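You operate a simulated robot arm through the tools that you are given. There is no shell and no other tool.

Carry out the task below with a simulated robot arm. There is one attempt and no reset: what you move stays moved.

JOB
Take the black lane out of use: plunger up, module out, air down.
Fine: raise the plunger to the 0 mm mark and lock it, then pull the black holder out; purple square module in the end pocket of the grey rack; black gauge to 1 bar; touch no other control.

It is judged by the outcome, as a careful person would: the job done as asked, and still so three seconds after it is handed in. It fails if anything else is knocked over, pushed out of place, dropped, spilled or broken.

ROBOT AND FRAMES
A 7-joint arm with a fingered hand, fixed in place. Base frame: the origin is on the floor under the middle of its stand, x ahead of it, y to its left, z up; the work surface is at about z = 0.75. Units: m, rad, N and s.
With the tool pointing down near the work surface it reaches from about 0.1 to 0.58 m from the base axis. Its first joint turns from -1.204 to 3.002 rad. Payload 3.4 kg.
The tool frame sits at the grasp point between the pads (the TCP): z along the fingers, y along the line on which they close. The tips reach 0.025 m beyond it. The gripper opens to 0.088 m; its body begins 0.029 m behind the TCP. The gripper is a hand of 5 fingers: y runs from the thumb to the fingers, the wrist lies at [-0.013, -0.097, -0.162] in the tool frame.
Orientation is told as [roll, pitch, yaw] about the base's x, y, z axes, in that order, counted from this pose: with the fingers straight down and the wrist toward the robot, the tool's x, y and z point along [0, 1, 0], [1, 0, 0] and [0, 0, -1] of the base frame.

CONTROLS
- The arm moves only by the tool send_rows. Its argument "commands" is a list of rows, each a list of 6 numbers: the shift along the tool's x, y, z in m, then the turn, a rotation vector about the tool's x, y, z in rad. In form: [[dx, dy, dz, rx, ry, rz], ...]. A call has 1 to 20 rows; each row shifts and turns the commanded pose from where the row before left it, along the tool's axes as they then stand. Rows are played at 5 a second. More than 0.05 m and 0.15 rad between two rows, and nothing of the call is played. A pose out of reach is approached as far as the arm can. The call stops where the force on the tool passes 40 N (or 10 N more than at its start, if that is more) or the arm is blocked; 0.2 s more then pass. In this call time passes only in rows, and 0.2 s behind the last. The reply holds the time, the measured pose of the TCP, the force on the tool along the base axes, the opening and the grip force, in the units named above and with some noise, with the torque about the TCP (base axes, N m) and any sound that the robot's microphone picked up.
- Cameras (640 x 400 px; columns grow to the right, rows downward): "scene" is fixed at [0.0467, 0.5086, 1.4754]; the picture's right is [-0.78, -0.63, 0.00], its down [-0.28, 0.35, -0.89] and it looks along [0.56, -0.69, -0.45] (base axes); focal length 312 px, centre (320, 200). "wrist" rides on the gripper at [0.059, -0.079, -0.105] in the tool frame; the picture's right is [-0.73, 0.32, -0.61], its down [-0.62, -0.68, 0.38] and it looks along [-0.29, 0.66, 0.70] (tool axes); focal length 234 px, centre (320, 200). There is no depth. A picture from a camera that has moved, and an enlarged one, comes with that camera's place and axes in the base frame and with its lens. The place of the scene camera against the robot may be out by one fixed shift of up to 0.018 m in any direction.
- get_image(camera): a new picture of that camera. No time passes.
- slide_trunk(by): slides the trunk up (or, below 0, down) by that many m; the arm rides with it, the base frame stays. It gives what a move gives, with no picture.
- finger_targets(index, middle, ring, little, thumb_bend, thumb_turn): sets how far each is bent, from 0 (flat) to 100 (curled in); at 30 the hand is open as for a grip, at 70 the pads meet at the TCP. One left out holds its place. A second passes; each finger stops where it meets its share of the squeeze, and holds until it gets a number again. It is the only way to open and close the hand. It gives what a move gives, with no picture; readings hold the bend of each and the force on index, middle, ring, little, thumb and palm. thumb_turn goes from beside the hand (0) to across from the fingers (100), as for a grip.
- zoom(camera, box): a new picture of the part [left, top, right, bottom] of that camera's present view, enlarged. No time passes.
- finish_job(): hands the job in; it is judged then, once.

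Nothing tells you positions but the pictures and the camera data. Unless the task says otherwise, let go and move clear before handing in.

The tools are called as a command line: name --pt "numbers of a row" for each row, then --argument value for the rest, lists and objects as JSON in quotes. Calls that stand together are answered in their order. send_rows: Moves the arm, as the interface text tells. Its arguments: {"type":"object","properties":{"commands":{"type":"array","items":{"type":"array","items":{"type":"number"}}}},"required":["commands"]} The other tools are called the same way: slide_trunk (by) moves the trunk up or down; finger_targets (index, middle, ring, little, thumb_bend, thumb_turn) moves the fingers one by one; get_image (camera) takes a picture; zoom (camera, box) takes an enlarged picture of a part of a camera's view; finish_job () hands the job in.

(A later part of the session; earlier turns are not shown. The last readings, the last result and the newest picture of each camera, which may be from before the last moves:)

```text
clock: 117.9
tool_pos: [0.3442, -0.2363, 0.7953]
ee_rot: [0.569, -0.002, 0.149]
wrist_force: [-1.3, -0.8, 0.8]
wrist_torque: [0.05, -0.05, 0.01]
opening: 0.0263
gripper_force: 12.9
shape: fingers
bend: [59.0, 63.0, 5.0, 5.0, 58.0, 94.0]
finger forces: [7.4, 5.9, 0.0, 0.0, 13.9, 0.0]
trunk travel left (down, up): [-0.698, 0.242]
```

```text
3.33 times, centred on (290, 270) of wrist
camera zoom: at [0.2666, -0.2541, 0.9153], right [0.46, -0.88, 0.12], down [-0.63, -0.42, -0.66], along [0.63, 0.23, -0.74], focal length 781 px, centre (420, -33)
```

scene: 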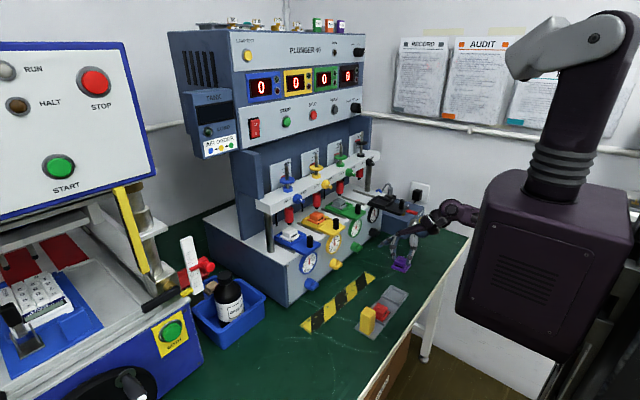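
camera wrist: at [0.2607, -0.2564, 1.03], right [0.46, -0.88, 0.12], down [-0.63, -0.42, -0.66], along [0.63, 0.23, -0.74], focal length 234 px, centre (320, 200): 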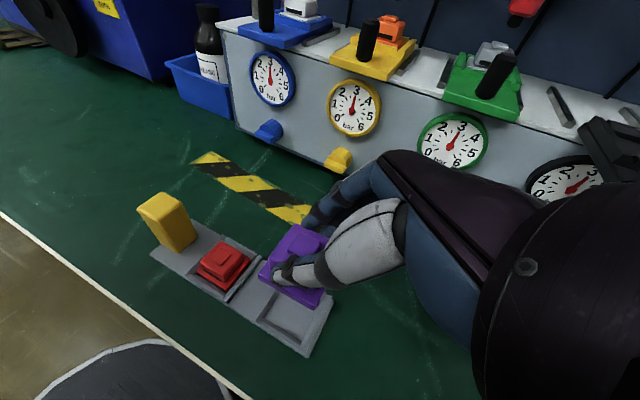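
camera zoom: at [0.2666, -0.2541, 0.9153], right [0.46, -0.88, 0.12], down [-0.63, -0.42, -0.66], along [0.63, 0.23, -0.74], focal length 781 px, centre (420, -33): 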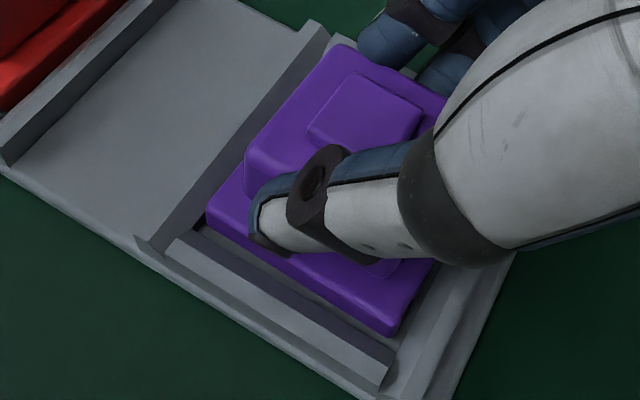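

send_rows --pt "-0.0022 0 0.0034 0 0 0"

zoom --camera "wrist" --box '[230, 210, 350, 330]'

zoom --camera "scene" --box '[350, 265, 414, 325]'

```text
clock: 118.3
tool_pos: [0.3436, -0.2357, 0.7926]
ee_rot: [0.57, -0.004, 0.145]
wrist_force: [-0.4, 0.2, 10.1]
wrist_torque: [0.14, -0.08, 0.01]
opening: 0.0265
gripper_force: 14.4
shape: fingers
bend: [60.0, 63.0, 5.0, 5.0, 57.0, 94.0]
finger forces: [7.3, 7.2, 0.1, 0.0, 15.1, 0.1]
trunk travel left (down, up): [-0.698, 0.242]
```

```text
3.33 times, centred on (290, 270) of wrist
camera zoom: at [0.2662, -0.2536, 0.9126], right [0.46, -0.88, 0.12], down [-0.62, -0.41, -0.66], along [0.63, 0.23, -0.74], focal length 781 px, centre (420, -33)
```

zoom: 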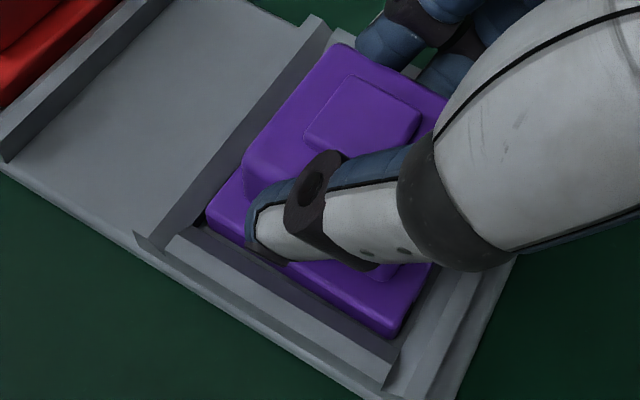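

```text
6.67 times, centred on (382, 295) of scene
camera zoom: at [0.0467, 0.5086, 1.4754], right [-0.78, -0.63, 0.0], down [-0.28, 0.35, -0.89], along [0.56, -0.69, -0.45], focal length 2079 px, centre (-93, -433)
```

zoom: 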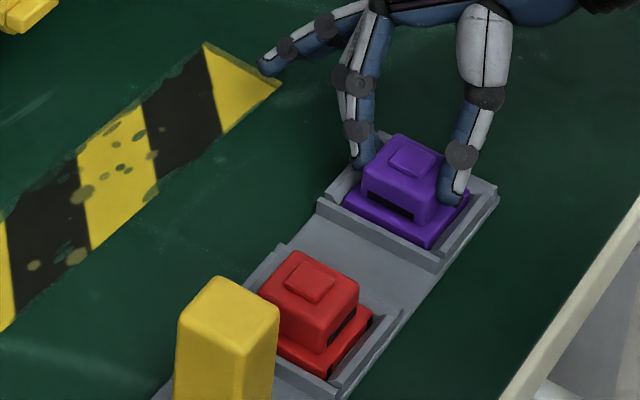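

The contact force says it has bottomed out, and its height now matches the red module's. I'll release it.

finger_targets --index 45 --middle 45 --thumb_bend 45

zoom --camera "wrist" --box '[230, 210, 350, 330]'

zoom --camera "scene" --box '[350, 265, 414, 325]'

```text
clock: 119.3
tool_pos: [0.3441, -0.2365, 0.792]
ee_rot: [0.568, -0.002, 0.146]
wrist_force: [-5.4, -0.8, 4.9]
wrist_torque: [0.04, 0.02, 0.04]
opening: 0.0522
gripper_force: 4.3
shape: fingers
bend: [45.0, 52.0, 5.0, 5.0, 45.0, 97.0]
finger forces: [0.1, 7.5, 0.0, 0.1, 0.0, 0.0]
trunk travel left (down, up): [-0.698, 0.242]
```

```text
3.33 times, centred on (290, 270) of wrist
camera zoom: at [0.2656, -0.2538, 0.9119], right [0.46, -0.88, 0.12], down [-0.62, -0.42, -0.66], along [0.63, 0.23, -0.74], focal length 781 px, centre (420, -33)
```

zoom: 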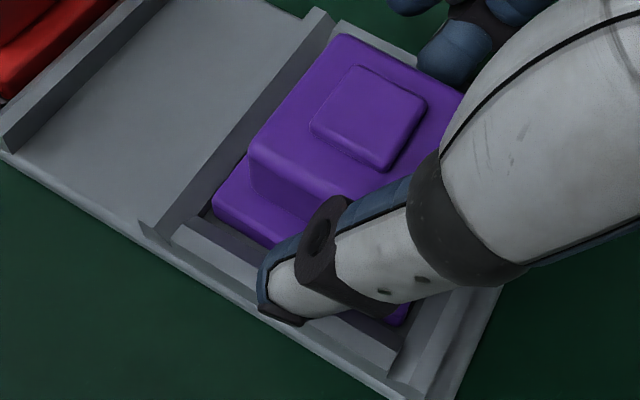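

```text
6.67 times, centred on (382, 295) of scene
camera zoom: at [0.0467, 0.5086, 1.4754], right [-0.78, -0.63, 0.0], down [-0.28, 0.35, -0.89], along [0.56, -0.69, -0.45], focal length 2079 px, centre (-93, -433)
```

zoom: 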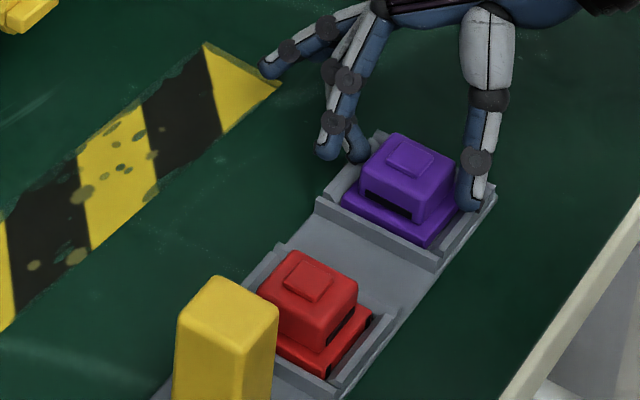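

The middle finger's tip is caught against the pocket's far wall. I'll relax it and lift straight up.

finger_targets --middle 53

send_rows --pt "0.0027 0 -0.0042 0 0 0" --pt "0.0043 0 -0.0067 0 0 0" --pt "0.0054 0 -0.0084 0 0 0"

zoom --camera "wrist" --box '[210, 200, 370, 360]'

zoom --camera "scene" --box '[350, 265, 414, 325]'

```text
clock: 120.3
tool_pos: [0.3441, -0.2357, 0.7917]
ee_rot: [0.569, -0.005, 0.149]
wrist_force: [-1.2, -0.3, 9.3]
wrist_torque: [0.02, -0.19, -0.01]
opening: 0.0521
gripper_force: 4.1
shape: fingers
bend: [45.0, 55.0, 5.0, 5.0, 45.0, 97.0]
finger forces: [0.0, 8.6, 0.1, 0.0, 0.0, 0.0]
trunk travel left (down, up): [-0.698, 0.242]
```

```text
clock: 121.1
tool_pos: [0.3426, -0.2363, 0.8128]
ee_rot: [0.569, -0.003, 0.148]
wrist_force: [0.1, 0.4, -0.3]
wrist_torque: [0.0, 0.0, -0.01]
opening: 0.0522
gripper_force: 0.1
shape: fingers
bend: [45.0, 53.0, 5.0, 5.0, 45.0, 97.0]
finger forces: [0.0, 0.0, 0.0, 0.1, 0.0, 0.1]
trunk travel left (down, up): [-0.698, 0.242]
```

```text
2.50 times, centred on (290, 280) of wrist
camera zoom: at [0.2659, -0.2545, 0.9334], right [0.46, -0.88, 0.12], down [-0.63, -0.42, -0.66], along [0.63, 0.23, -0.74], focal length 585 px, centre (395, 0)
```

zoom: 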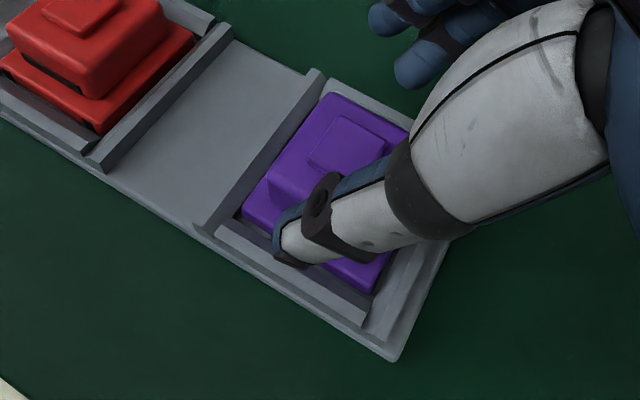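

```text
6.67 times, centred on (382, 295) of scene
camera zoom: at [0.0467, 0.5086, 1.4754], right [-0.78, -0.63, 0.0], down [-0.28, 0.35, -0.89], along [0.56, -0.69, -0.45], focal length 2079 px, centre (-93, -433)
```

zoom: 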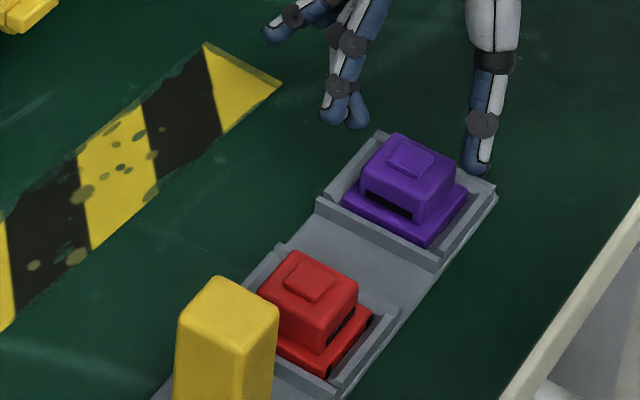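

The purple module is free and seated level in the end pocket. I'll open up, lift away, and turn to look at the black gauge and its knob.

send_rows --pt "0.0215 0 -0.0337 0 0 0" --pt "0.0215 0 -0.0337 0 0 0" --pt "0.0215 0 -0.0337 0 0 0" --pt "0 0 0 -0.0741 0 0.1158" --pt "0 0 0 -0.0741 0 0.1158" --pt "0 0 0 -0.0741 0 0.1158" --pt "0 0 0 -0.0741 0 0.1158"

get_image --camera "wrist"

zoom --camera "scene" --box '[350, 265, 414, 325]'

```text
clock: 122.7
tool_pos: [0.3444, -0.2358, 0.9332]
ee_rot: [0.569, -0.001, -0.405]
wrist_force: [-0.6, 0.3, -0.1]
wrist_torque: [-0.04, -0.03, 0.04]
opening: 0.0523
gripper_force: 0.0
shape: fingers
bend: [45.0, 53.0, 5.0, 5.0, 45.0, 97.0]
finger forces: [0.0, 0.0, 0.0, 0.1, 0.0, 0.0]
trunk travel left (down, up): [-0.698, 0.242]
```

```text
taken
camera wrist: at [0.2679, -0.2105, 1.0548], right [-0.07, -0.99, 0.12], down [-0.75, -0.02, -0.66], along [0.66, -0.14, -0.74], focal length 234 px, centre (320, 200)
```

wrist: 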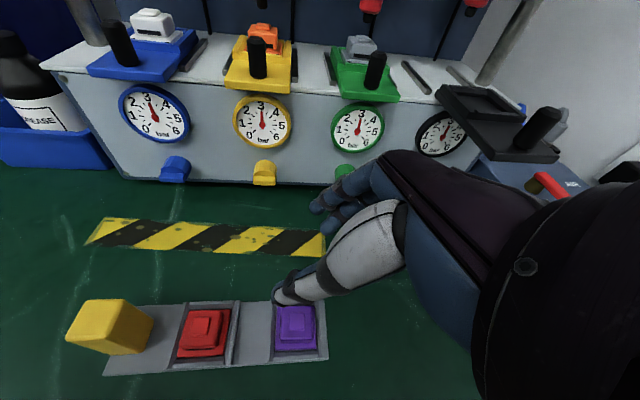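

```text
6.67 times, centred on (382, 295) of scene
camera zoom: at [0.0467, 0.5086, 1.4754], right [-0.78, -0.63, 0.0], down [-0.28, 0.35, -0.89], along [0.56, -0.69, -0.45], focal length 2079 px, centre (-93, -433)
```

zoom: 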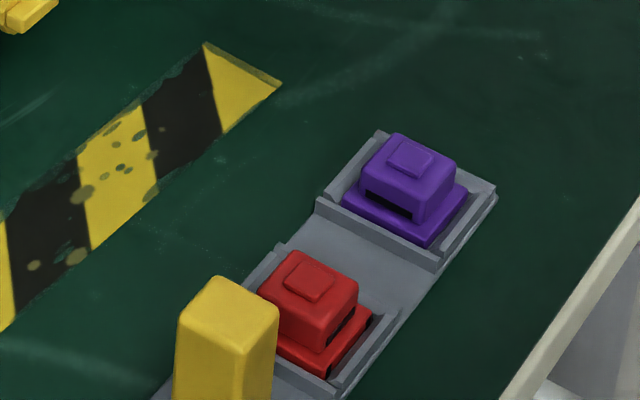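

The module sits squarely in the end pocket. I'll zoom in on the black gauge and the knobs from here.

zoom --camera "wrist" --box '[310, 90, 470, 190]'

zoom --camera "wrist" --box '[110, 70, 310, 195]'

zoom --camera "scene" --box '[350, 190, 414, 245]'

```text
4.00 times, centred on (390, 140) of wrist
camera zoom: at [0.2679, -0.2105, 1.0548], right [-0.07, -0.99, 0.12], down [-0.75, -0.02, -0.66], along [0.66, -0.14, -0.74], focal length 937 px, centre (40, 440)
```

zoom: 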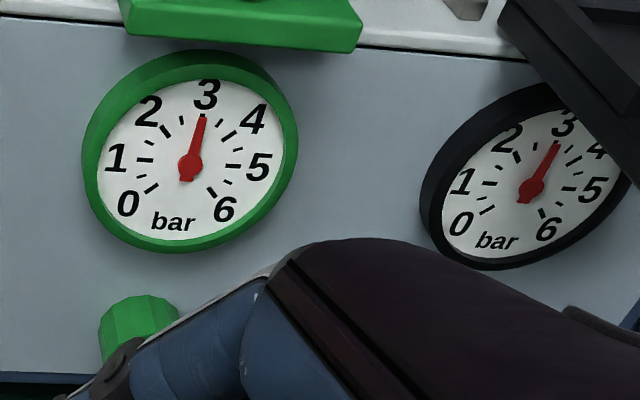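

```text
3.20 times, centred on (210, 132) of wrist
camera zoom: at [0.2679, -0.2105, 1.0548], right [-0.07, -0.99, 0.12], down [-0.75, -0.02, -0.66], along [0.66, -0.14, -0.74], focal length 749 px, centre (672, 416)
```

zoom: 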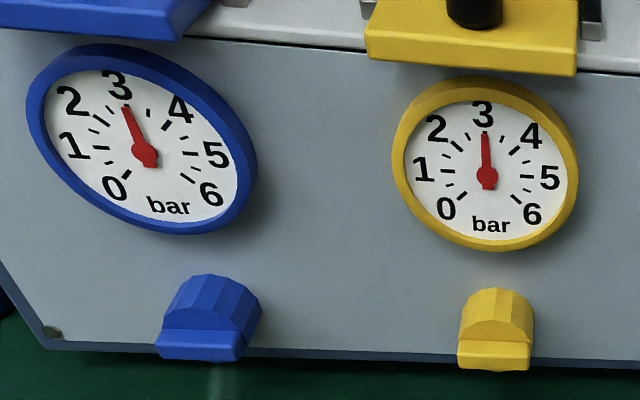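

```text
7.27 times, centred on (382, 218) of scene
camera zoom: at [0.0467, 0.5086, 1.4754], right [-0.78, -0.63, 0.0], down [-0.28, 0.35, -0.89], along [0.56, -0.69, -0.45], focal length 2268 px, centre (-131, 73)
```

zoom: 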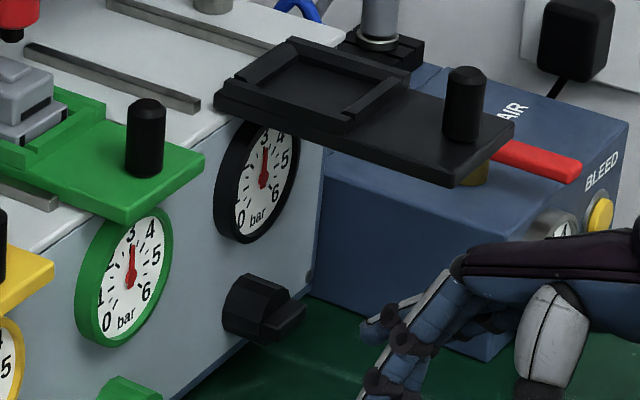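

All four gauges read 3 bar, and the knob tabs are horizontal bars at about z 0.81, directly under the pulled-out black holder. To reach the knob safely I'll slide the now-empty holder back in for a moment, turn the knob, then pull it out again. First I'll return to the peg.

send_rows --pt "0.0192 0 -0.03 0 0 0" --pt "0.0192 0 -0.03 0 0 0" --pt "0.0192 0 -0.03 0 0 0" --pt "-0.0155 0.0182 -0.0099 -0.0784 0 0.1227" --pt "-0.013 0.0207 -0.0083 -0.0784 0 0.1227" --pt "-0.0104 0.0227 -0.0066 -0.0784 0 0.1227" --pt "-0.0075 0.0242 -0.0048 -0.0784 0 0.1227" --pt "-0.0045 0.0252 -0.0029 -0.0784 0 0.1227" --pt "-0.0013 0.0257 -0.0009 -0.0784 0 0.1227" --pt "0.0019 0.0257 0.0012 -0.0784 0 0.1227" --pt "0.005 0.0251 0.0032 -0.0784 0 0.1227"

finger_targets --index 30 --middle 30 --thumb_bend 30

get_image --camera "wrist"

get_image --camera "scene"

```text
clock: 125.1
tool_pos: [0.4438, -0.4377, 1.0246]
ee_rot: [0.571, 0.007, -1.5]
wrist_force: [-0.2, -0.2, 0.3]
wrist_torque: [-0.03, -0.03, 0.01]
opening: 0.052
gripper_force: 0.1
shape: fingers
bend: [45.0, 53.0, 5.0, 5.0, 45.0, 98.0]
finger forces: [0.0, 0.0, 0.0, 0.0, 0.0, 0.0]
out of reach, approached as far as the arm can: row 1, 2, 3, 11
trunk travel left (down, up): [-0.698, 0.242]
```

```text
clock: 126.1
tool_pos: [0.444, -0.4368, 1.0238]
ee_rot: [0.571, 0.006, -1.498]
wrist_force: [-0.6, -0.5, 0.3]
wrist_torque: [0.0, 0.02, 0.0]
opening: 0.0844
gripper_force: 0.1
shape: fingers
bend: [30.0, 30.0, 5.0, 5.0, 30.0, 98.0]
finger forces: [0.1, 0.1, 0.0, 0.1, 0.0, 0.0]
trunk travel left (down, up): [-0.698, 0.242]
```

```text
taken
camera wrist: at [0.4313, -0.3582, 1.1449], right [-0.91, -0.39, 0.12], down [-0.37, 0.66, -0.66], along [0.18, -0.64, -0.75], focal length 234 px, centre (320, 200)
```

wrist: 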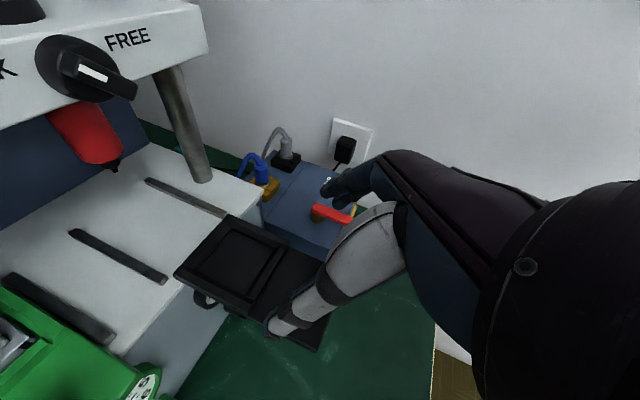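

```text
taken
```

scene: 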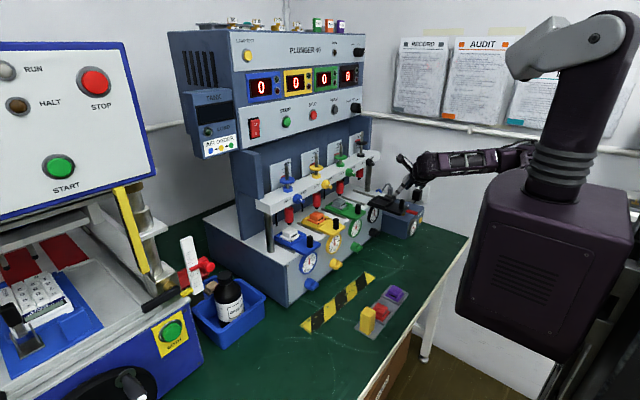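

send_rows --pt "-0.0186 -0.0045 0.0113 -0.0193 0 0.03" --pt "-0.0186 -0.0045 0.0113 -0.0193 0 0.03"

zoom --camera "wrist" --box '[200, 170, 400, 350]'

```text
clock: 126.7
tool_pos: [0.4251, -0.4293, 0.9867]
ee_rot: [0.574, 0.008, -1.567]
wrist_force: [-0.5, -0.2, -0.3]
wrist_torque: [0.0, -0.03, -0.02]
opening: 0.0844
gripper_force: 0.2
shape: fingers
bend: [30.0, 30.0, 5.0, 5.0, 30.0, 98.0]
finger forces: [0.0, 0.1, 0.1, 0.1, 0.0, 0.0]
trunk travel left (down, up): [-0.698, 0.242]
```

```text
2.22 times, centred on (300, 260) of wrist
camera zoom: at [0.4181, -0.3497, 1.1078], right [-0.94, -0.33, 0.11], down [-0.32, 0.68, -0.66], along [0.14, -0.65, -0.75], focal length 520 px, centre (364, 67)
```

zoom: 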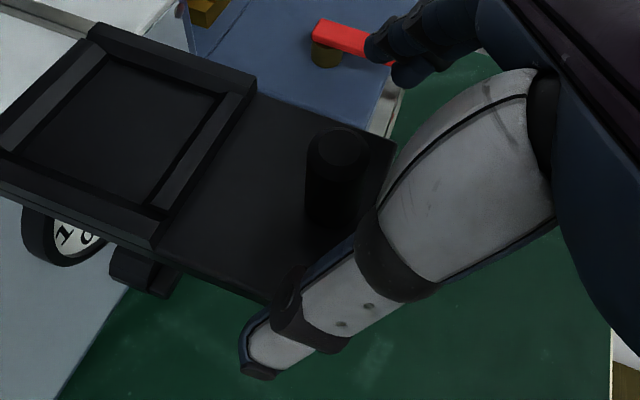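

finger_targets --index 74 --middle 74 --thumb_bend 72

send_rows --pt "0.016 0 0.0103 0 0 0" --pt "0.016 0 0.0103 0 0 0" --pt "0.016 0 0.0103 0 0 0" --pt "0.016 0 0.0103 0 0 0"

zoom --camera "scene" --box '[330, 160, 426, 220]'

```text
clock: 127.7
tool_pos: [0.4251, -0.4305, 0.9851]
ee_rot: [0.572, 0.006, -1.57]
wrist_force: [0.6, -4.7, -3.1]
wrist_torque: [-0.05, 0.07, -0.01]
opening: 0.0091
gripper_force: 9.2
shape: fingers
bend: [72.0, 72.0, 5.0, 5.0, 65.0, 97.0]
finger forces: [6.4, 5.7, 0.1, 0.0, 6.3, 0.0]
trunk travel left (down, up): [-0.698, 0.242]
```

```text
clock: 128.7
tool_pos: [0.5011, -0.4291, 0.986]
ee_rot: [0.572, 0.006, -1.569]
wrist_force: [0.9, -7.6, -0.8]
wrist_torque: [-0.13, 0.02, -0.05]
opening: 0.0089
gripper_force: 9.9
shape: fingers
bend: [72.0, 72.0, 5.0, 5.0, 65.0, 97.0]
finger forces: [7.3, 7.0, 0.1, 0.1, 5.4, 0.0]
trunk travel left (down, up): [-0.698, 0.242]
```

```text
6.67 times, centred on (378, 190) of scene
camera zoom: at [0.0467, 0.5086, 1.4754], right [-0.78, -0.63, 0.0], down [-0.28, 0.35, -0.89], along [0.56, -0.69, -0.45], focal length 2079 px, centre (-67, 267)
```

zoom: 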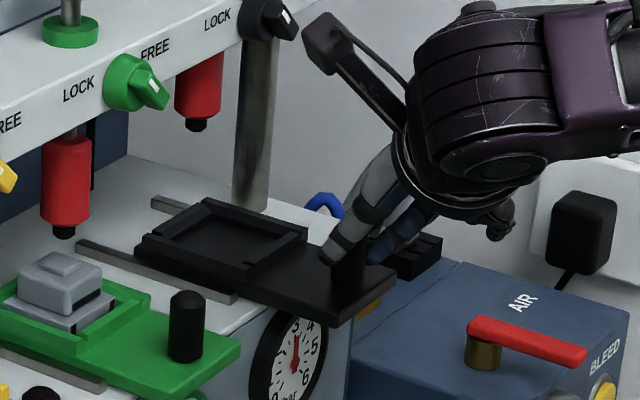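

send_rows --pt "0.0126 0 0.0081 0 0 0"

finger_targets --index 30 --middle 30 --thumb_bend 30

send_rows --pt "0.0108 0 -0.0168 0 0 0" --pt "0.0108 0 -0.0168 0 0 0" --pt "-0.0168 0 -0.0108 0 0 0" --pt "-0.0168 0 -0.0108 0 0 0" --pt "-0.0168 0 -0.0108 0 0 0"

get_image --camera "wrist"

zoom --camera "scene" --box '[340, 180, 420, 250]'

```text
clock: 129.1
tool_pos: [0.5166, -0.4296, 0.9851]
ee_rot: [0.571, 0.008, -1.57]
wrist_force: [0.2, -6.9, -1.5]
wrist_torque: [-0.16, 0.06, -0.06]
opening: 0.009
gripper_force: 9.5
shape: fingers
bend: [72.0, 72.0, 5.0, 5.0, 65.0, 97.0]
finger forces: [7.1, 7.2, 0.0, 0.1, 5.4, 0.0]
trunk travel left (down, up): [-0.698, 0.242]
```

```text
clock: 130.1
tool_pos: [0.5161, -0.4278, 0.9862]
ee_rot: [0.571, 0.005, -1.567]
wrist_force: [0.8, 0.3, -0.8]
wrist_torque: [0.01, -0.03, 0.01]
opening: 0.0844
gripper_force: 0.1
shape: fingers
bend: [30.0, 30.0, 5.0, 5.0, 30.0, 97.0]
finger forces: [0.1, 0.1, 0.0, 0.0, 0.0, 0.0]
trunk travel left (down, up): [-0.698, 0.242]
```

```text
clock: 131.3
tool_pos: [0.4552, -0.4288, 1.0257]
ee_rot: [0.572, 0.004, -1.567]
wrist_force: [0.1, 0.4, -0.3]
wrist_torque: [0.0, -0.01, -0.01]
opening: 0.0842
gripper_force: 0.1
shape: fingers
bend: [30.0, 30.0, 5.0, 5.0, 30.0, 97.0]
finger forces: [0.1, 0.0, 0.0, 0.0, 0.1, 0.1]
trunk travel left (down, up): [-0.698, 0.242]
```

```text
taken
camera wrist: at [0.4469, -0.3489, 1.147], right [-0.94, -0.33, 0.12], down [-0.32, 0.68, -0.66], along [0.13, -0.65, -0.75], focal length 234 px, centre (320, 200)
```

wrist: 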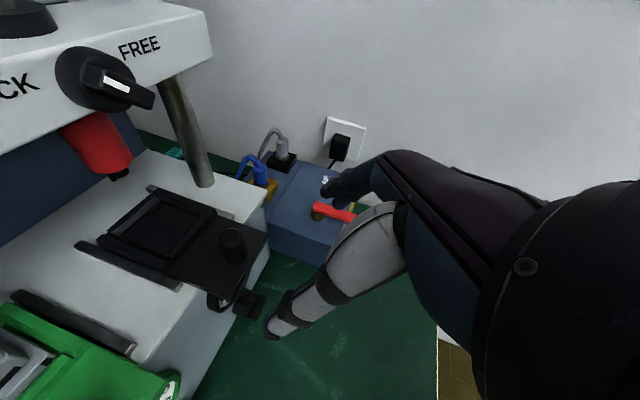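

```text
5.71 times, centred on (380, 215) of scene
camera zoom: at [0.0467, 0.5086, 1.4754], right [-0.78, -0.63, 0.0], down [-0.28, 0.35, -0.89], along [0.56, -0.69, -0.45], focal length 1782 px, centre (-23, 114)
```

zoom: 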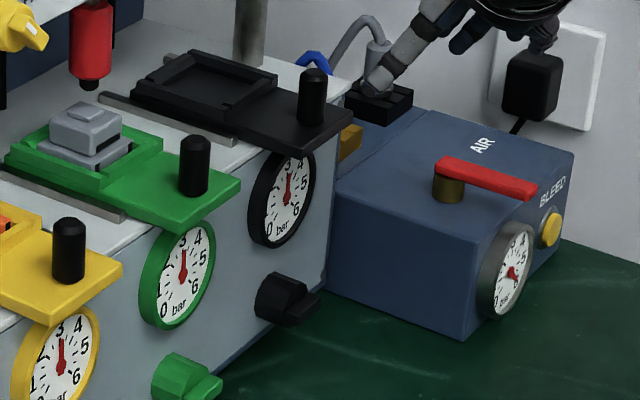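

zoom --camera "wrist" --box '[190, 250, 310, 340]'

zoom --camera "scene" --box '[358, 220, 390, 240]'

```text
4.44 times, centred on (250, 295) of wrist
camera zoom: at [0.4469, -0.3489, 1.147], right [-0.94, -0.33, 0.12], down [-0.32, 0.68, -0.66], along [0.13, -0.65, -0.75], focal length 1041 px, centre (631, -222)
```

zoom: 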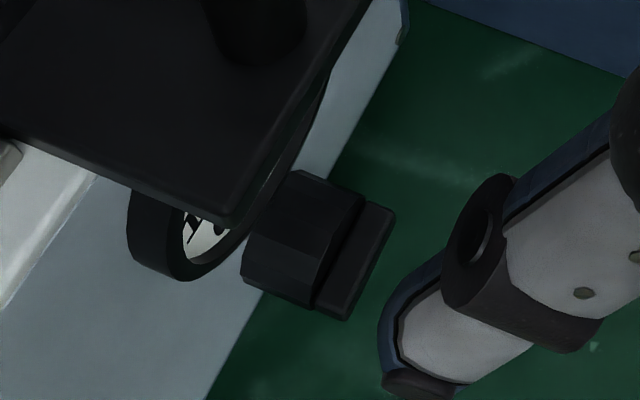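

```text
16.00 times, centred on (374, 230) of scene
camera zoom: at [0.0467, 0.5086, 1.4754], right [-0.78, -0.63, 0.0], down [-0.28, 0.35, -0.89], along [0.56, -0.69, -0.45], focal length 4989 px, centre (-544, -280)
```

zoom: 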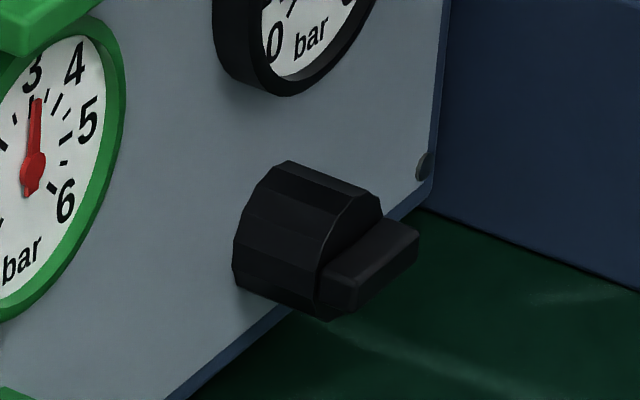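

The knob is a faceted grip with a horizontal bar: axis at about y −0.428, z 0.8075, bar at x≈0.52, ends at y −0.413 and −0.4435. I'll push its left end down with the thumb (counter-clockwise), so I'll fold the fingers away first.

finger_targets --index 95 --middle 95 --ring 95 --little 95 --thumb_bend 30

get_image --camera "wrist"

zoom --camera "scene" --box '[350, 130, 446, 200]'

```text
clock: 132.3
tool_pos: [0.4538, -0.4282, 1.0253]
ee_rot: [0.571, 0.006, -1.568]
wrist_force: [-0.1, -0.4, -0.6]
wrist_torque: [0.0, -0.01, -0.01]
opening: 0.0436
gripper_force: 0.1
shape: fingers
bend: [95.0, 95.0, 95.0, 95.0, 30.0, 97.0]
finger forces: [0.0, 0.0, 0.0, 0.1, 0.0, 0.0]
trunk travel left (down, up): [-0.698, 0.242]
```

```text
taken
camera wrist: at [0.4479, -0.3489, 1.1466], right [-0.94, -0.33, 0.12], down [-0.32, 0.68, -0.66], along [0.13, -0.65, -0.75], focal length 234 px, centre (320, 200)
```

wrist: 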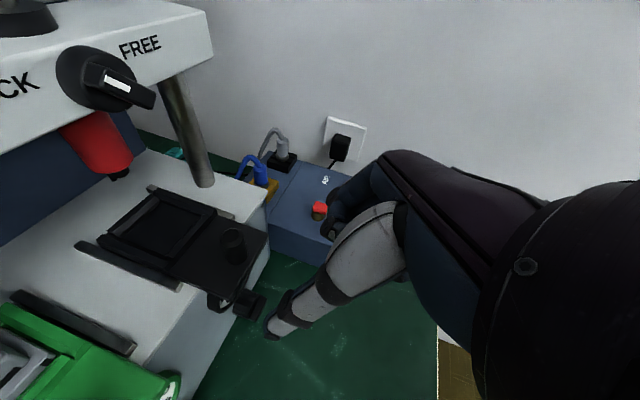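

```text
5.71 times, centred on (398, 165) of scene
camera zoom: at [0.0467, 0.5086, 1.4754], right [-0.78, -0.63, 0.0], down [-0.28, 0.35, -0.89], along [0.56, -0.69, -0.45], focal length 1782 px, centre (-126, 400)
```

zoom: 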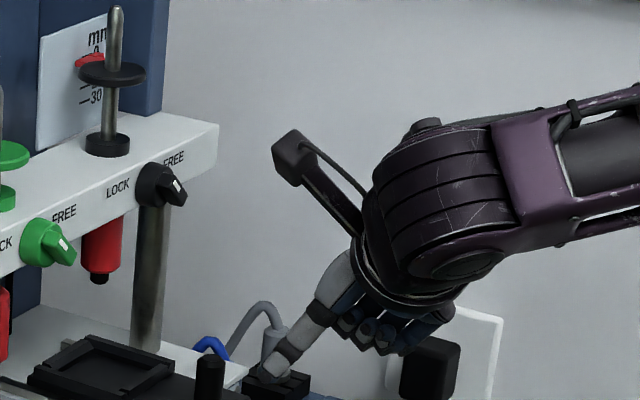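

send_rows --pt "-0.0199 0.0095 0.0244 0 0 0" --pt "-0.0199 0.0095 0.0244 0 0 0" --pt "-0.0199 0.0095 0.0244 0 0 0" --pt "-0.0199 0.0095 0.0244 0 0 0"

get_image --camera "wrist"

get_image --camera "scene"

```text
clock: 133.3
tool_pos: [0.4418, -0.4645, 0.8993]
ee_rot: [0.572, 0.006, -1.568]
wrist_force: [0.5, 0.4, 0.6]
wrist_torque: [0.01, 0.0, 0.01]
opening: 0.0437
gripper_force: 0.1
shape: fingers
bend: [95.0, 95.0, 95.0, 95.0, 30.0, 97.0]
finger forces: [0.0, 0.0, 0.0, 0.0, 0.1, 0.0]
trunk travel left (down, up): [-0.698, 0.242]
```

```text
taken
camera wrist: at [0.4339, -0.3853, 1.0204], right [-0.94, -0.33, 0.12], down [-0.32, 0.68, -0.66], along [0.13, -0.65, -0.75], focal length 234 px, centre (320, 200)
```

wrist: 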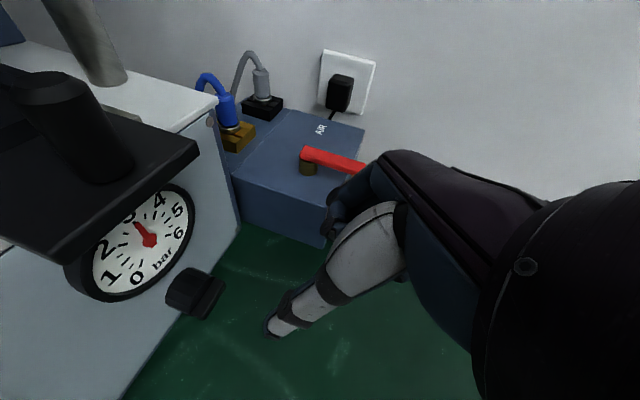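

```text
taken
```

scene: 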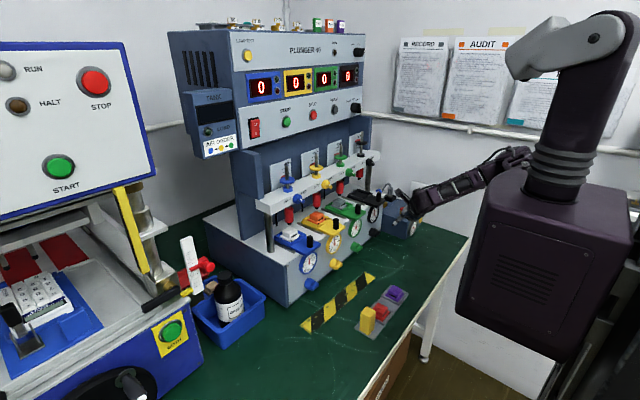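

Excellent view: the black gauge reads 3 and the knob is just ahead. I'll bring the thumb above the knob's left end in two steps, staying clear of the AIR lever on the right.

send_rows --pt "0.0099 0.0005 0.0251 0 0 0" --pt "0.0099 0.0005 0.0251 0 0 0"

get_image --camera "wrist"

zoom --camera "scene" --box '[350, 180, 446, 250]'

```text
clock: 133.9
tool_pos: [0.4854, -0.4652, 0.868]
ee_rot: [0.572, 0.004, -1.567]
wrist_force: [0.1, 0.4, 0.4]
wrist_torque: [-0.03, -0.01, 0.0]
opening: 0.0435
gripper_force: 0.0
shape: fingers
bend: [95.0, 95.0, 95.0, 95.0, 30.0, 97.0]
finger forces: [0.0, 0.0, 0.0, 0.0, 0.1, 0.0]
trunk travel left (down, up): [-0.698, 0.242]
```

```text
taken
camera wrist: at [0.4778, -0.3868, 0.9891], right [-0.94, -0.33, 0.12], down [-0.32, 0.68, -0.66], along [0.13, -0.65, -0.75], focal length 234 px, centre (320, 200)
```

wrist: 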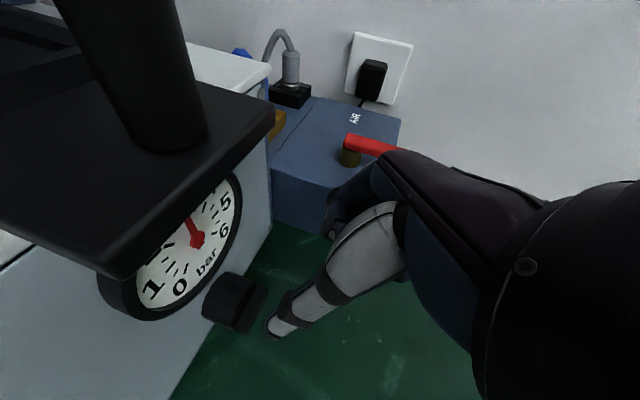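

```text
5.71 times, centred on (398, 215) of scene
camera zoom: at [0.0467, 0.5086, 1.4754], right [-0.78, -0.63, 0.0], down [-0.28, 0.35, -0.89], along [0.56, -0.69, -0.45], focal length 1782 px, centre (-126, 114)
```

zoom: 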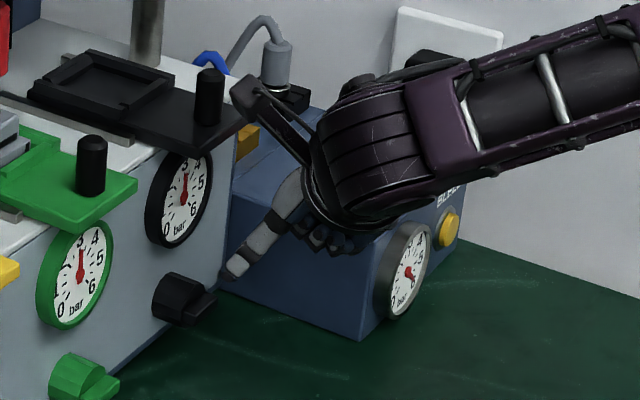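

The wrist camera would come too close to the holder's front edge at this tilt. I'll level the hand out by about 12° here, which swings the camera back.

send_rows --pt "0 0 0 0 0.1 0" --pt "0 0 0 0 0.1 0"

get_image --camera "wrist"

```text
clock: 134.5
tool_pos: [0.4849, -0.466, 0.8688]
ee_rot: [0.77, 0.007, -1.567]
wrist_force: [-0.2, 0.4, 1.0]
wrist_torque: [-0.03, 0.02, -0.02]
opening: 0.0437
gripper_force: 0.1
shape: fingers
bend: [95.0, 95.0, 95.0, 95.0, 30.0, 97.0]
finger forces: [0.0, 0.0, 0.0, 0.0, 0.0, 0.0]
trunk travel left (down, up): [-0.698, 0.242]
```

```text
taken
camera wrist: at [0.4538, -0.3867, 0.9857], right [-0.94, -0.33, -0.07], down [-0.18, 0.68, -0.71], along [0.28, -0.65, -0.7], focal length 234 px, centre (320, 200)
```

wrist: 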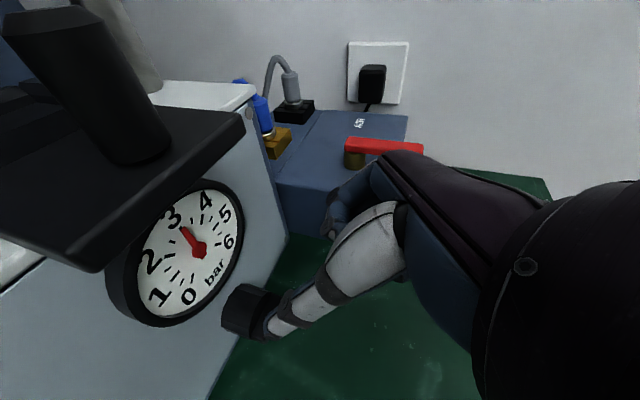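

send_rows --pt "0 0 0 0 0.12 0"

get_image --camera "wrist"

zoom --camera "scene" --box '[350, 180, 446, 250]'

```text
clock: 134.9
tool_pos: [0.4853, -0.4658, 0.8672]
ee_rot: [0.892, 0.005, -1.569]
wrist_force: [0.2, 0.6, 0.3]
wrist_torque: [-0.01, -0.04, -0.03]
opening: 0.0437
gripper_force: 0.0
shape: fingers
bend: [95.0, 95.0, 95.0, 95.0, 30.0, 97.0]
finger forces: [0.1, 0.0, 0.0, 0.0, 0.0, 0.1]
trunk travel left (down, up): [-0.698, 0.242]
```

```text
taken
camera wrist: at [0.44, -0.3866, 0.9809], right [-0.93, -0.32, -0.19], down [-0.09, 0.69, -0.72], along [0.36, -0.65, -0.67], focal length 234 px, centre (320, 200)
```

wrist: 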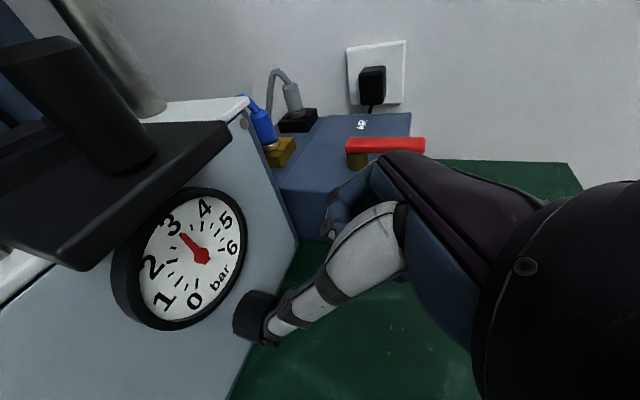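

```text
5.71 times, centred on (398, 215) of scene
camera zoom: at [0.0467, 0.5086, 1.4754], right [-0.78, -0.63, 0.0], down [-0.28, 0.35, -0.89], along [0.56, -0.69, -0.45], focal length 1782 px, centre (-126, 114)
```

zoom: 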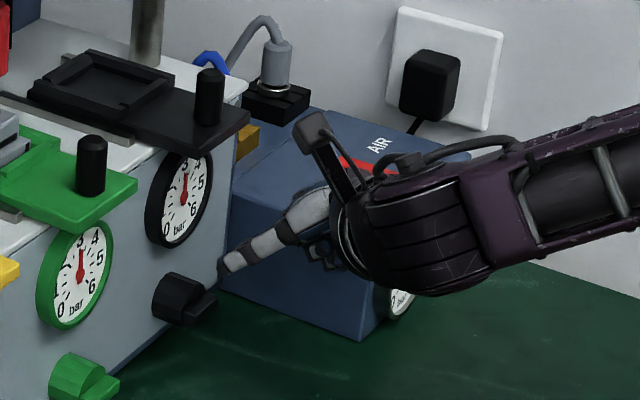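

send_rows --pt "-0.0084 0.001 0.0287 0 0 0"

zoom --camera "wrist" --box '[160, 180, 360, 360]'

zoom --camera "scene" --box '[355, 195, 419, 245]'

```text
clock: 135.3
tool_pos: [0.5044, -0.4669, 0.8419]
ee_rot: [0.89, 0.006, -1.567]
wrist_force: [0.7, 0.1, 0.4]
wrist_torque: [0.01, 0.02, 0.0]
opening: 0.0435
gripper_force: 0.1
shape: fingers
bend: [95.0, 95.0, 95.0, 95.0, 30.0, 97.0]
finger forces: [0.0, 0.1, 0.0, 0.0, 0.0, 0.1]
trunk travel left (down, up): [-0.698, 0.242]
```

```text
2.22 times, centred on (260, 270) of wrist
camera zoom: at [0.4595, -0.3879, 0.9552], right [-0.93, -0.32, -0.18], down [-0.1, 0.68, -0.72], along [0.36, -0.65, -0.67], focal length 520 px, centre (453, 44)
```

zoom: 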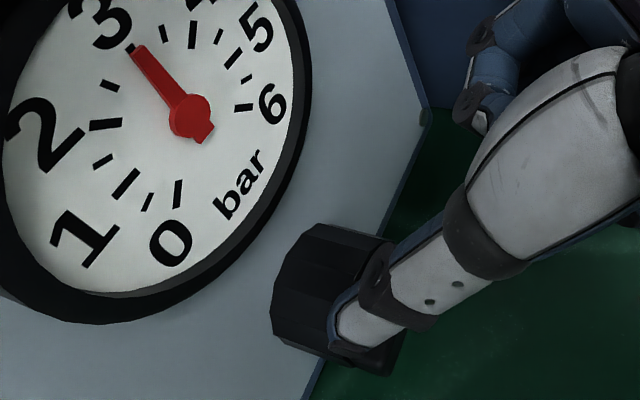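

```text
8.00 times, centred on (387, 220) of scene
camera zoom: at [0.0467, 0.5086, 1.4754], right [-0.78, -0.63, 0.0], down [-0.28, 0.35, -0.89], along [0.56, -0.69, -0.45], focal length 2495 px, centre (-216, 40)
```

zoom: 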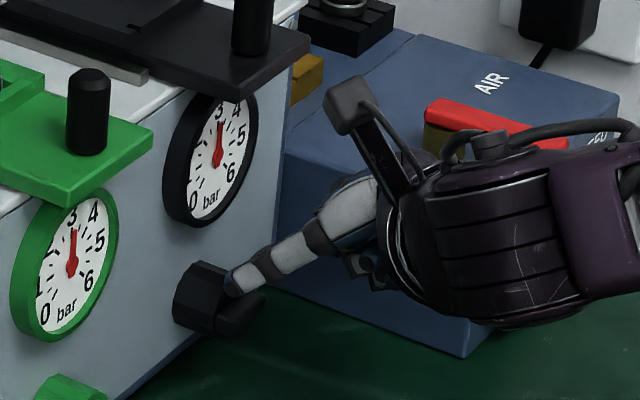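

The thumb is just above the knob's bar, and the gauge is clearly readable at 3.0. I'll press down in small steps and watch it.

send_rows --pt "-0.0039 0 0.0031 0 0 0" --pt "-0.0039 0 0.0031 0 0 0"

zoom --camera "wrist" --box '[160, 180, 360, 360]'

zoom --camera "scene" --box '[355, 195, 419, 245]'

```text
clock: 135.9
tool_pos: [0.5032, -0.4666, 0.8343]
ee_rot: [0.893, 0.006, -1.567]
wrist_force: [0.0, 0.9, -0.6]
wrist_torque: [0.01, 0.03, 0.0]
opening: 0.0435
gripper_force: 0.0
shape: fingers
bend: [95.0, 95.0, 95.0, 95.0, 30.0, 97.0]
finger forces: [0.1, 0.0, 0.0, 0.0, 0.1, 0.0]
trunk travel left (down, up): [-0.698, 0.242]
```

```text
2.22 times, centred on (260, 270) of wrist
camera zoom: at [0.4579, -0.388, 0.9464], right [-0.93, -0.32, -0.18], down [-0.1, 0.69, -0.72], along [0.36, -0.65, -0.67], focal length 520 px, centre (453, 44)
```

zoom: 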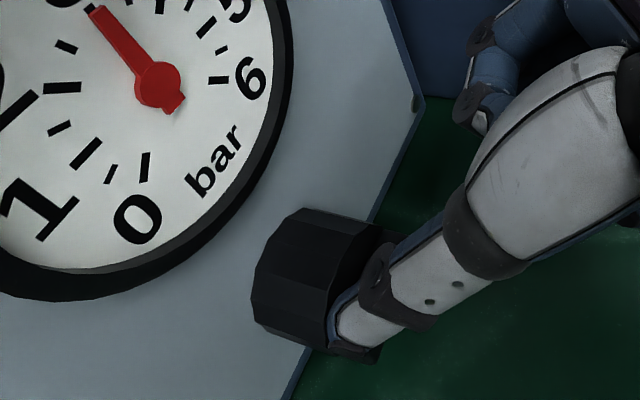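

```text
8.00 times, centred on (387, 220) of scene
camera zoom: at [0.0467, 0.5086, 1.4754], right [-0.78, -0.63, 0.0], down [-0.28, 0.35, -0.89], along [0.56, -0.69, -0.45], focal length 2495 px, centre (-216, 40)
```

zoom: 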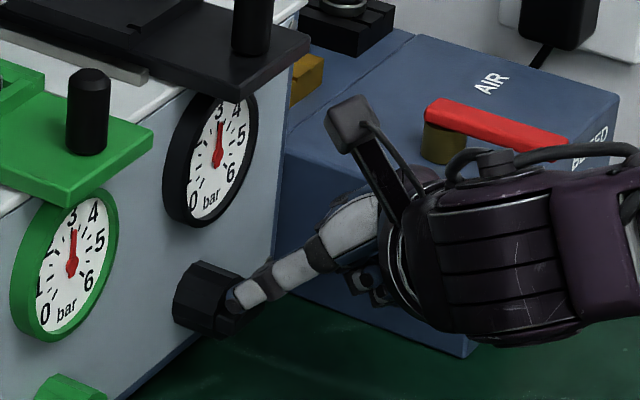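

send_rows --pt "-0.0039 0 0.0031 0 0 0"

zoom --camera "wrist" --box '[140, 170, 340, 350]'

zoom --camera "scene" --box '[355, 195, 419, 245]'

```text
clock: 136.3
tool_pos: [0.5026, -0.4679, 0.828]
ee_rot: [0.892, 0.006, -1.568]
wrist_force: [0.1, 0.5, 0.2]
wrist_torque: [0.0, -0.03, -0.02]
opening: 0.0438
gripper_force: 0.2
shape: fingers
bend: [95.0, 95.0, 95.0, 95.0, 30.0, 97.0]
finger forces: [0.0, 0.0, 0.0, 0.1, 0.5, 0.0]
trunk travel left (down, up): [-0.698, 0.242]
```

```text
2.22 times, centred on (240, 260) of wrist
camera zoom: at [0.4581, -0.3885, 0.9419], right [-0.93, -0.32, -0.18], down [-0.1, 0.68, -0.72], along [0.36, -0.65, -0.67], focal length 520 px, centre (498, 67)
```

zoom: 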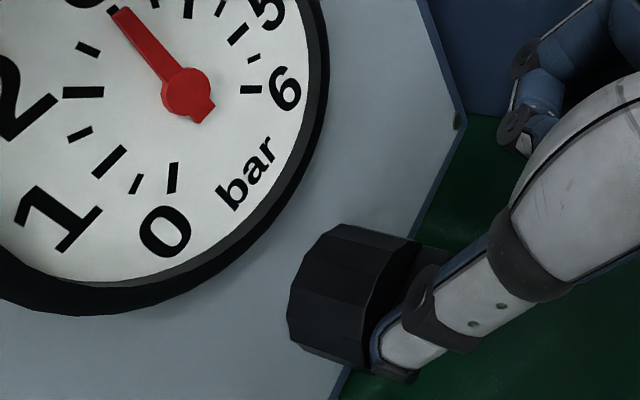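

```text
8.00 times, centred on (387, 220) of scene
camera zoom: at [0.0467, 0.5086, 1.4754], right [-0.78, -0.63, 0.0], down [-0.28, 0.35, -0.89], along [0.56, -0.69, -0.45], focal length 2495 px, centre (-216, 40)
```

zoom: 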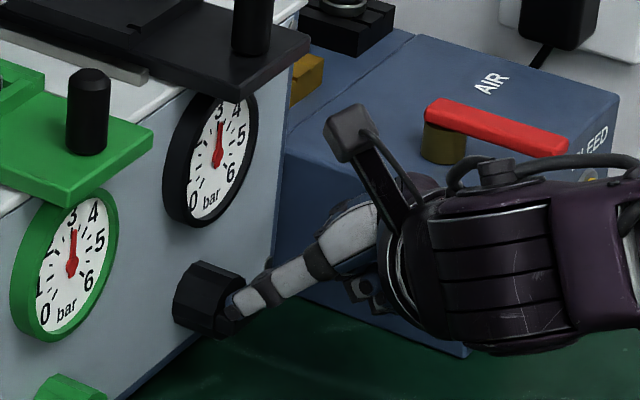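

send_rows --pt "-0.0031 0 0.0025 0 0 0"

zoom --camera "wrist" --box '[140, 170, 340, 350]'

zoom --camera "scene" --box '[360, 205, 408, 241]'

```text
clock: 136.7
tool_pos: [0.5031, -0.4679, 0.8255]
ee_rot: [0.893, 0.005, -1.568]
wrist_force: [-0.2, -0.2, 2.1]
wrist_torque: [0.05, -0.02, -0.02]
opening: 0.044
gripper_force: 0.5
shape: fingers
bend: [95.0, 95.0, 95.0, 95.0, 30.0, 97.0]
finger forces: [0.0, 0.0, 0.0, 0.0, 1.1, 0.1]
trunk travel left (down, up): [-0.698, 0.242]
```

```text
2.22 times, centred on (240, 260) of wrist
camera zoom: at [0.458, -0.3881, 0.938], right [-0.93, -0.32, -0.18], down [-0.1, 0.69, -0.72], along [0.36, -0.65, -0.67], focal length 520 px, centre (498, 67)
```

zoom: 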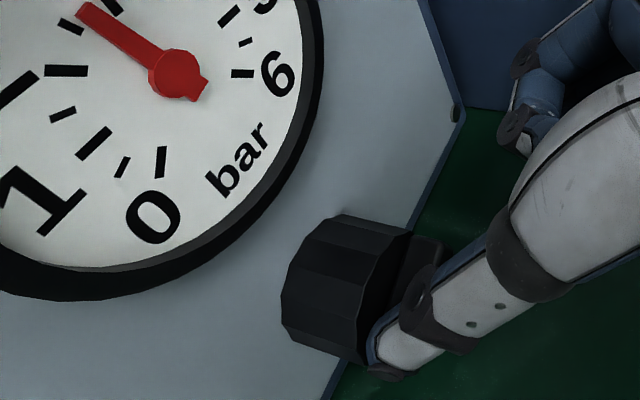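

```text
11.11 times, centred on (384, 223) of scene
camera zoom: at [0.0467, 0.5086, 1.4754], right [-0.78, -0.63, 0.0], down [-0.28, 0.35, -0.89], along [0.56, -0.69, -0.45], focal length 3465 px, centre (-391, -56)
```

zoom: 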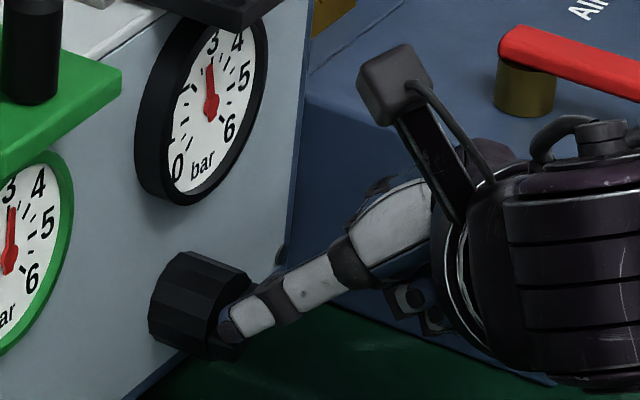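

The needle starts moving down from 3, so the direction is right. I'll continue pressing in small steps.

send_rows --pt "-0.0031 -0.001 0.0025 0 0 0" --pt "-0.0023 -0.001 0.0019 0 0 0"

zoom --camera "wrist" --box '[110, 150, 310, 330]'

zoom --camera "scene" --box '[360, 205, 408, 241]'

```text
clock: 137.3
tool_pos: [0.5027, -0.4655, 0.8181]
ee_rot: [0.889, 0.005, -1.57]
wrist_force: [-0.6, 1.1, 1.1]
wrist_torque: [0.02, -0.04, 0.01]
opening: 0.0442
gripper_force: 0.3
shape: fingers
bend: [95.0, 95.0, 95.0, 95.0, 29.0, 97.0]
finger forces: [0.0, 0.1, 0.0, 0.1, 1.0, 0.0]
trunk travel left (down, up): [-0.698, 0.242]
```

```text
2.22 times, centred on (210, 240) of wrist
camera zoom: at [0.4582, -0.386, 0.9304], right [-0.93, -0.32, -0.18], down [-0.1, 0.69, -0.72], along [0.36, -0.65, -0.67], focal length 520 px, centre (564, 111)
```

zoom: 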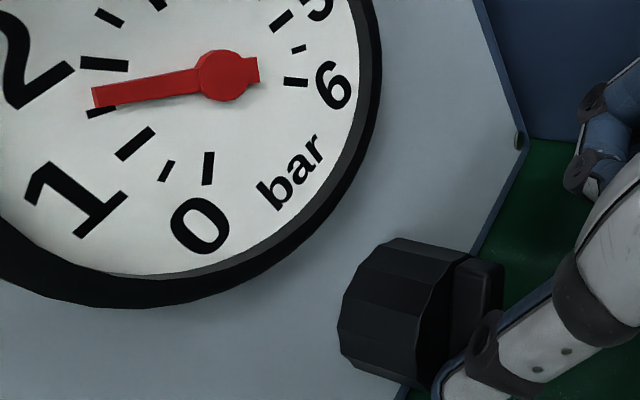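

```text
11.11 times, centred on (384, 223) of scene
camera zoom: at [0.0467, 0.5086, 1.4754], right [-0.78, -0.63, 0.0], down [-0.28, 0.35, -0.89], along [0.56, -0.69, -0.45], focal length 3465 px, centre (-391, -56)
```

zoom: 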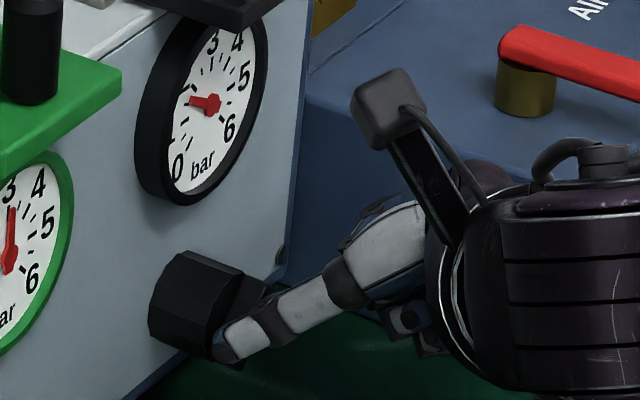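

It's now at about 1.65 bar. I'll take smaller steps.

send_rows --pt "-0.0014 0 0.0011 0 0 0"

zoom --camera "wrist" --box '[110, 150, 310, 330]'

```text
clock: 137.7
tool_pos: [0.5023, -0.4652, 0.8156]
ee_rot: [0.891, 0.006, -1.566]
wrist_force: [-0.7, 0.7, 0.7]
wrist_torque: [0.07, -0.01, 0.0]
opening: 0.044
gripper_force: 0.4
shape: fingers
bend: [95.0, 95.0, 95.0, 95.0, 29.0, 97.0]
finger forces: [0.1, 0.0, 0.0, 0.0, 1.0, 0.1]
trunk travel left (down, up): [-0.698, 0.242]
```

```text
2.22 times, centred on (210, 240) of wrist
camera zoom: at [0.458, -0.386, 0.9289], right [-0.93, -0.32, -0.18], down [-0.1, 0.68, -0.72], along [0.36, -0.65, -0.67], focal length 520 px, centre (564, 111)
```

zoom: 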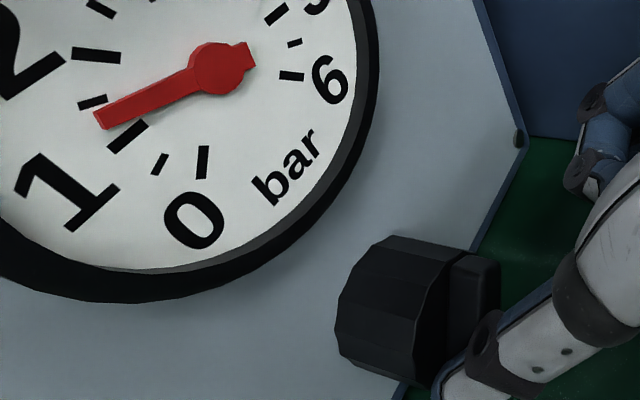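

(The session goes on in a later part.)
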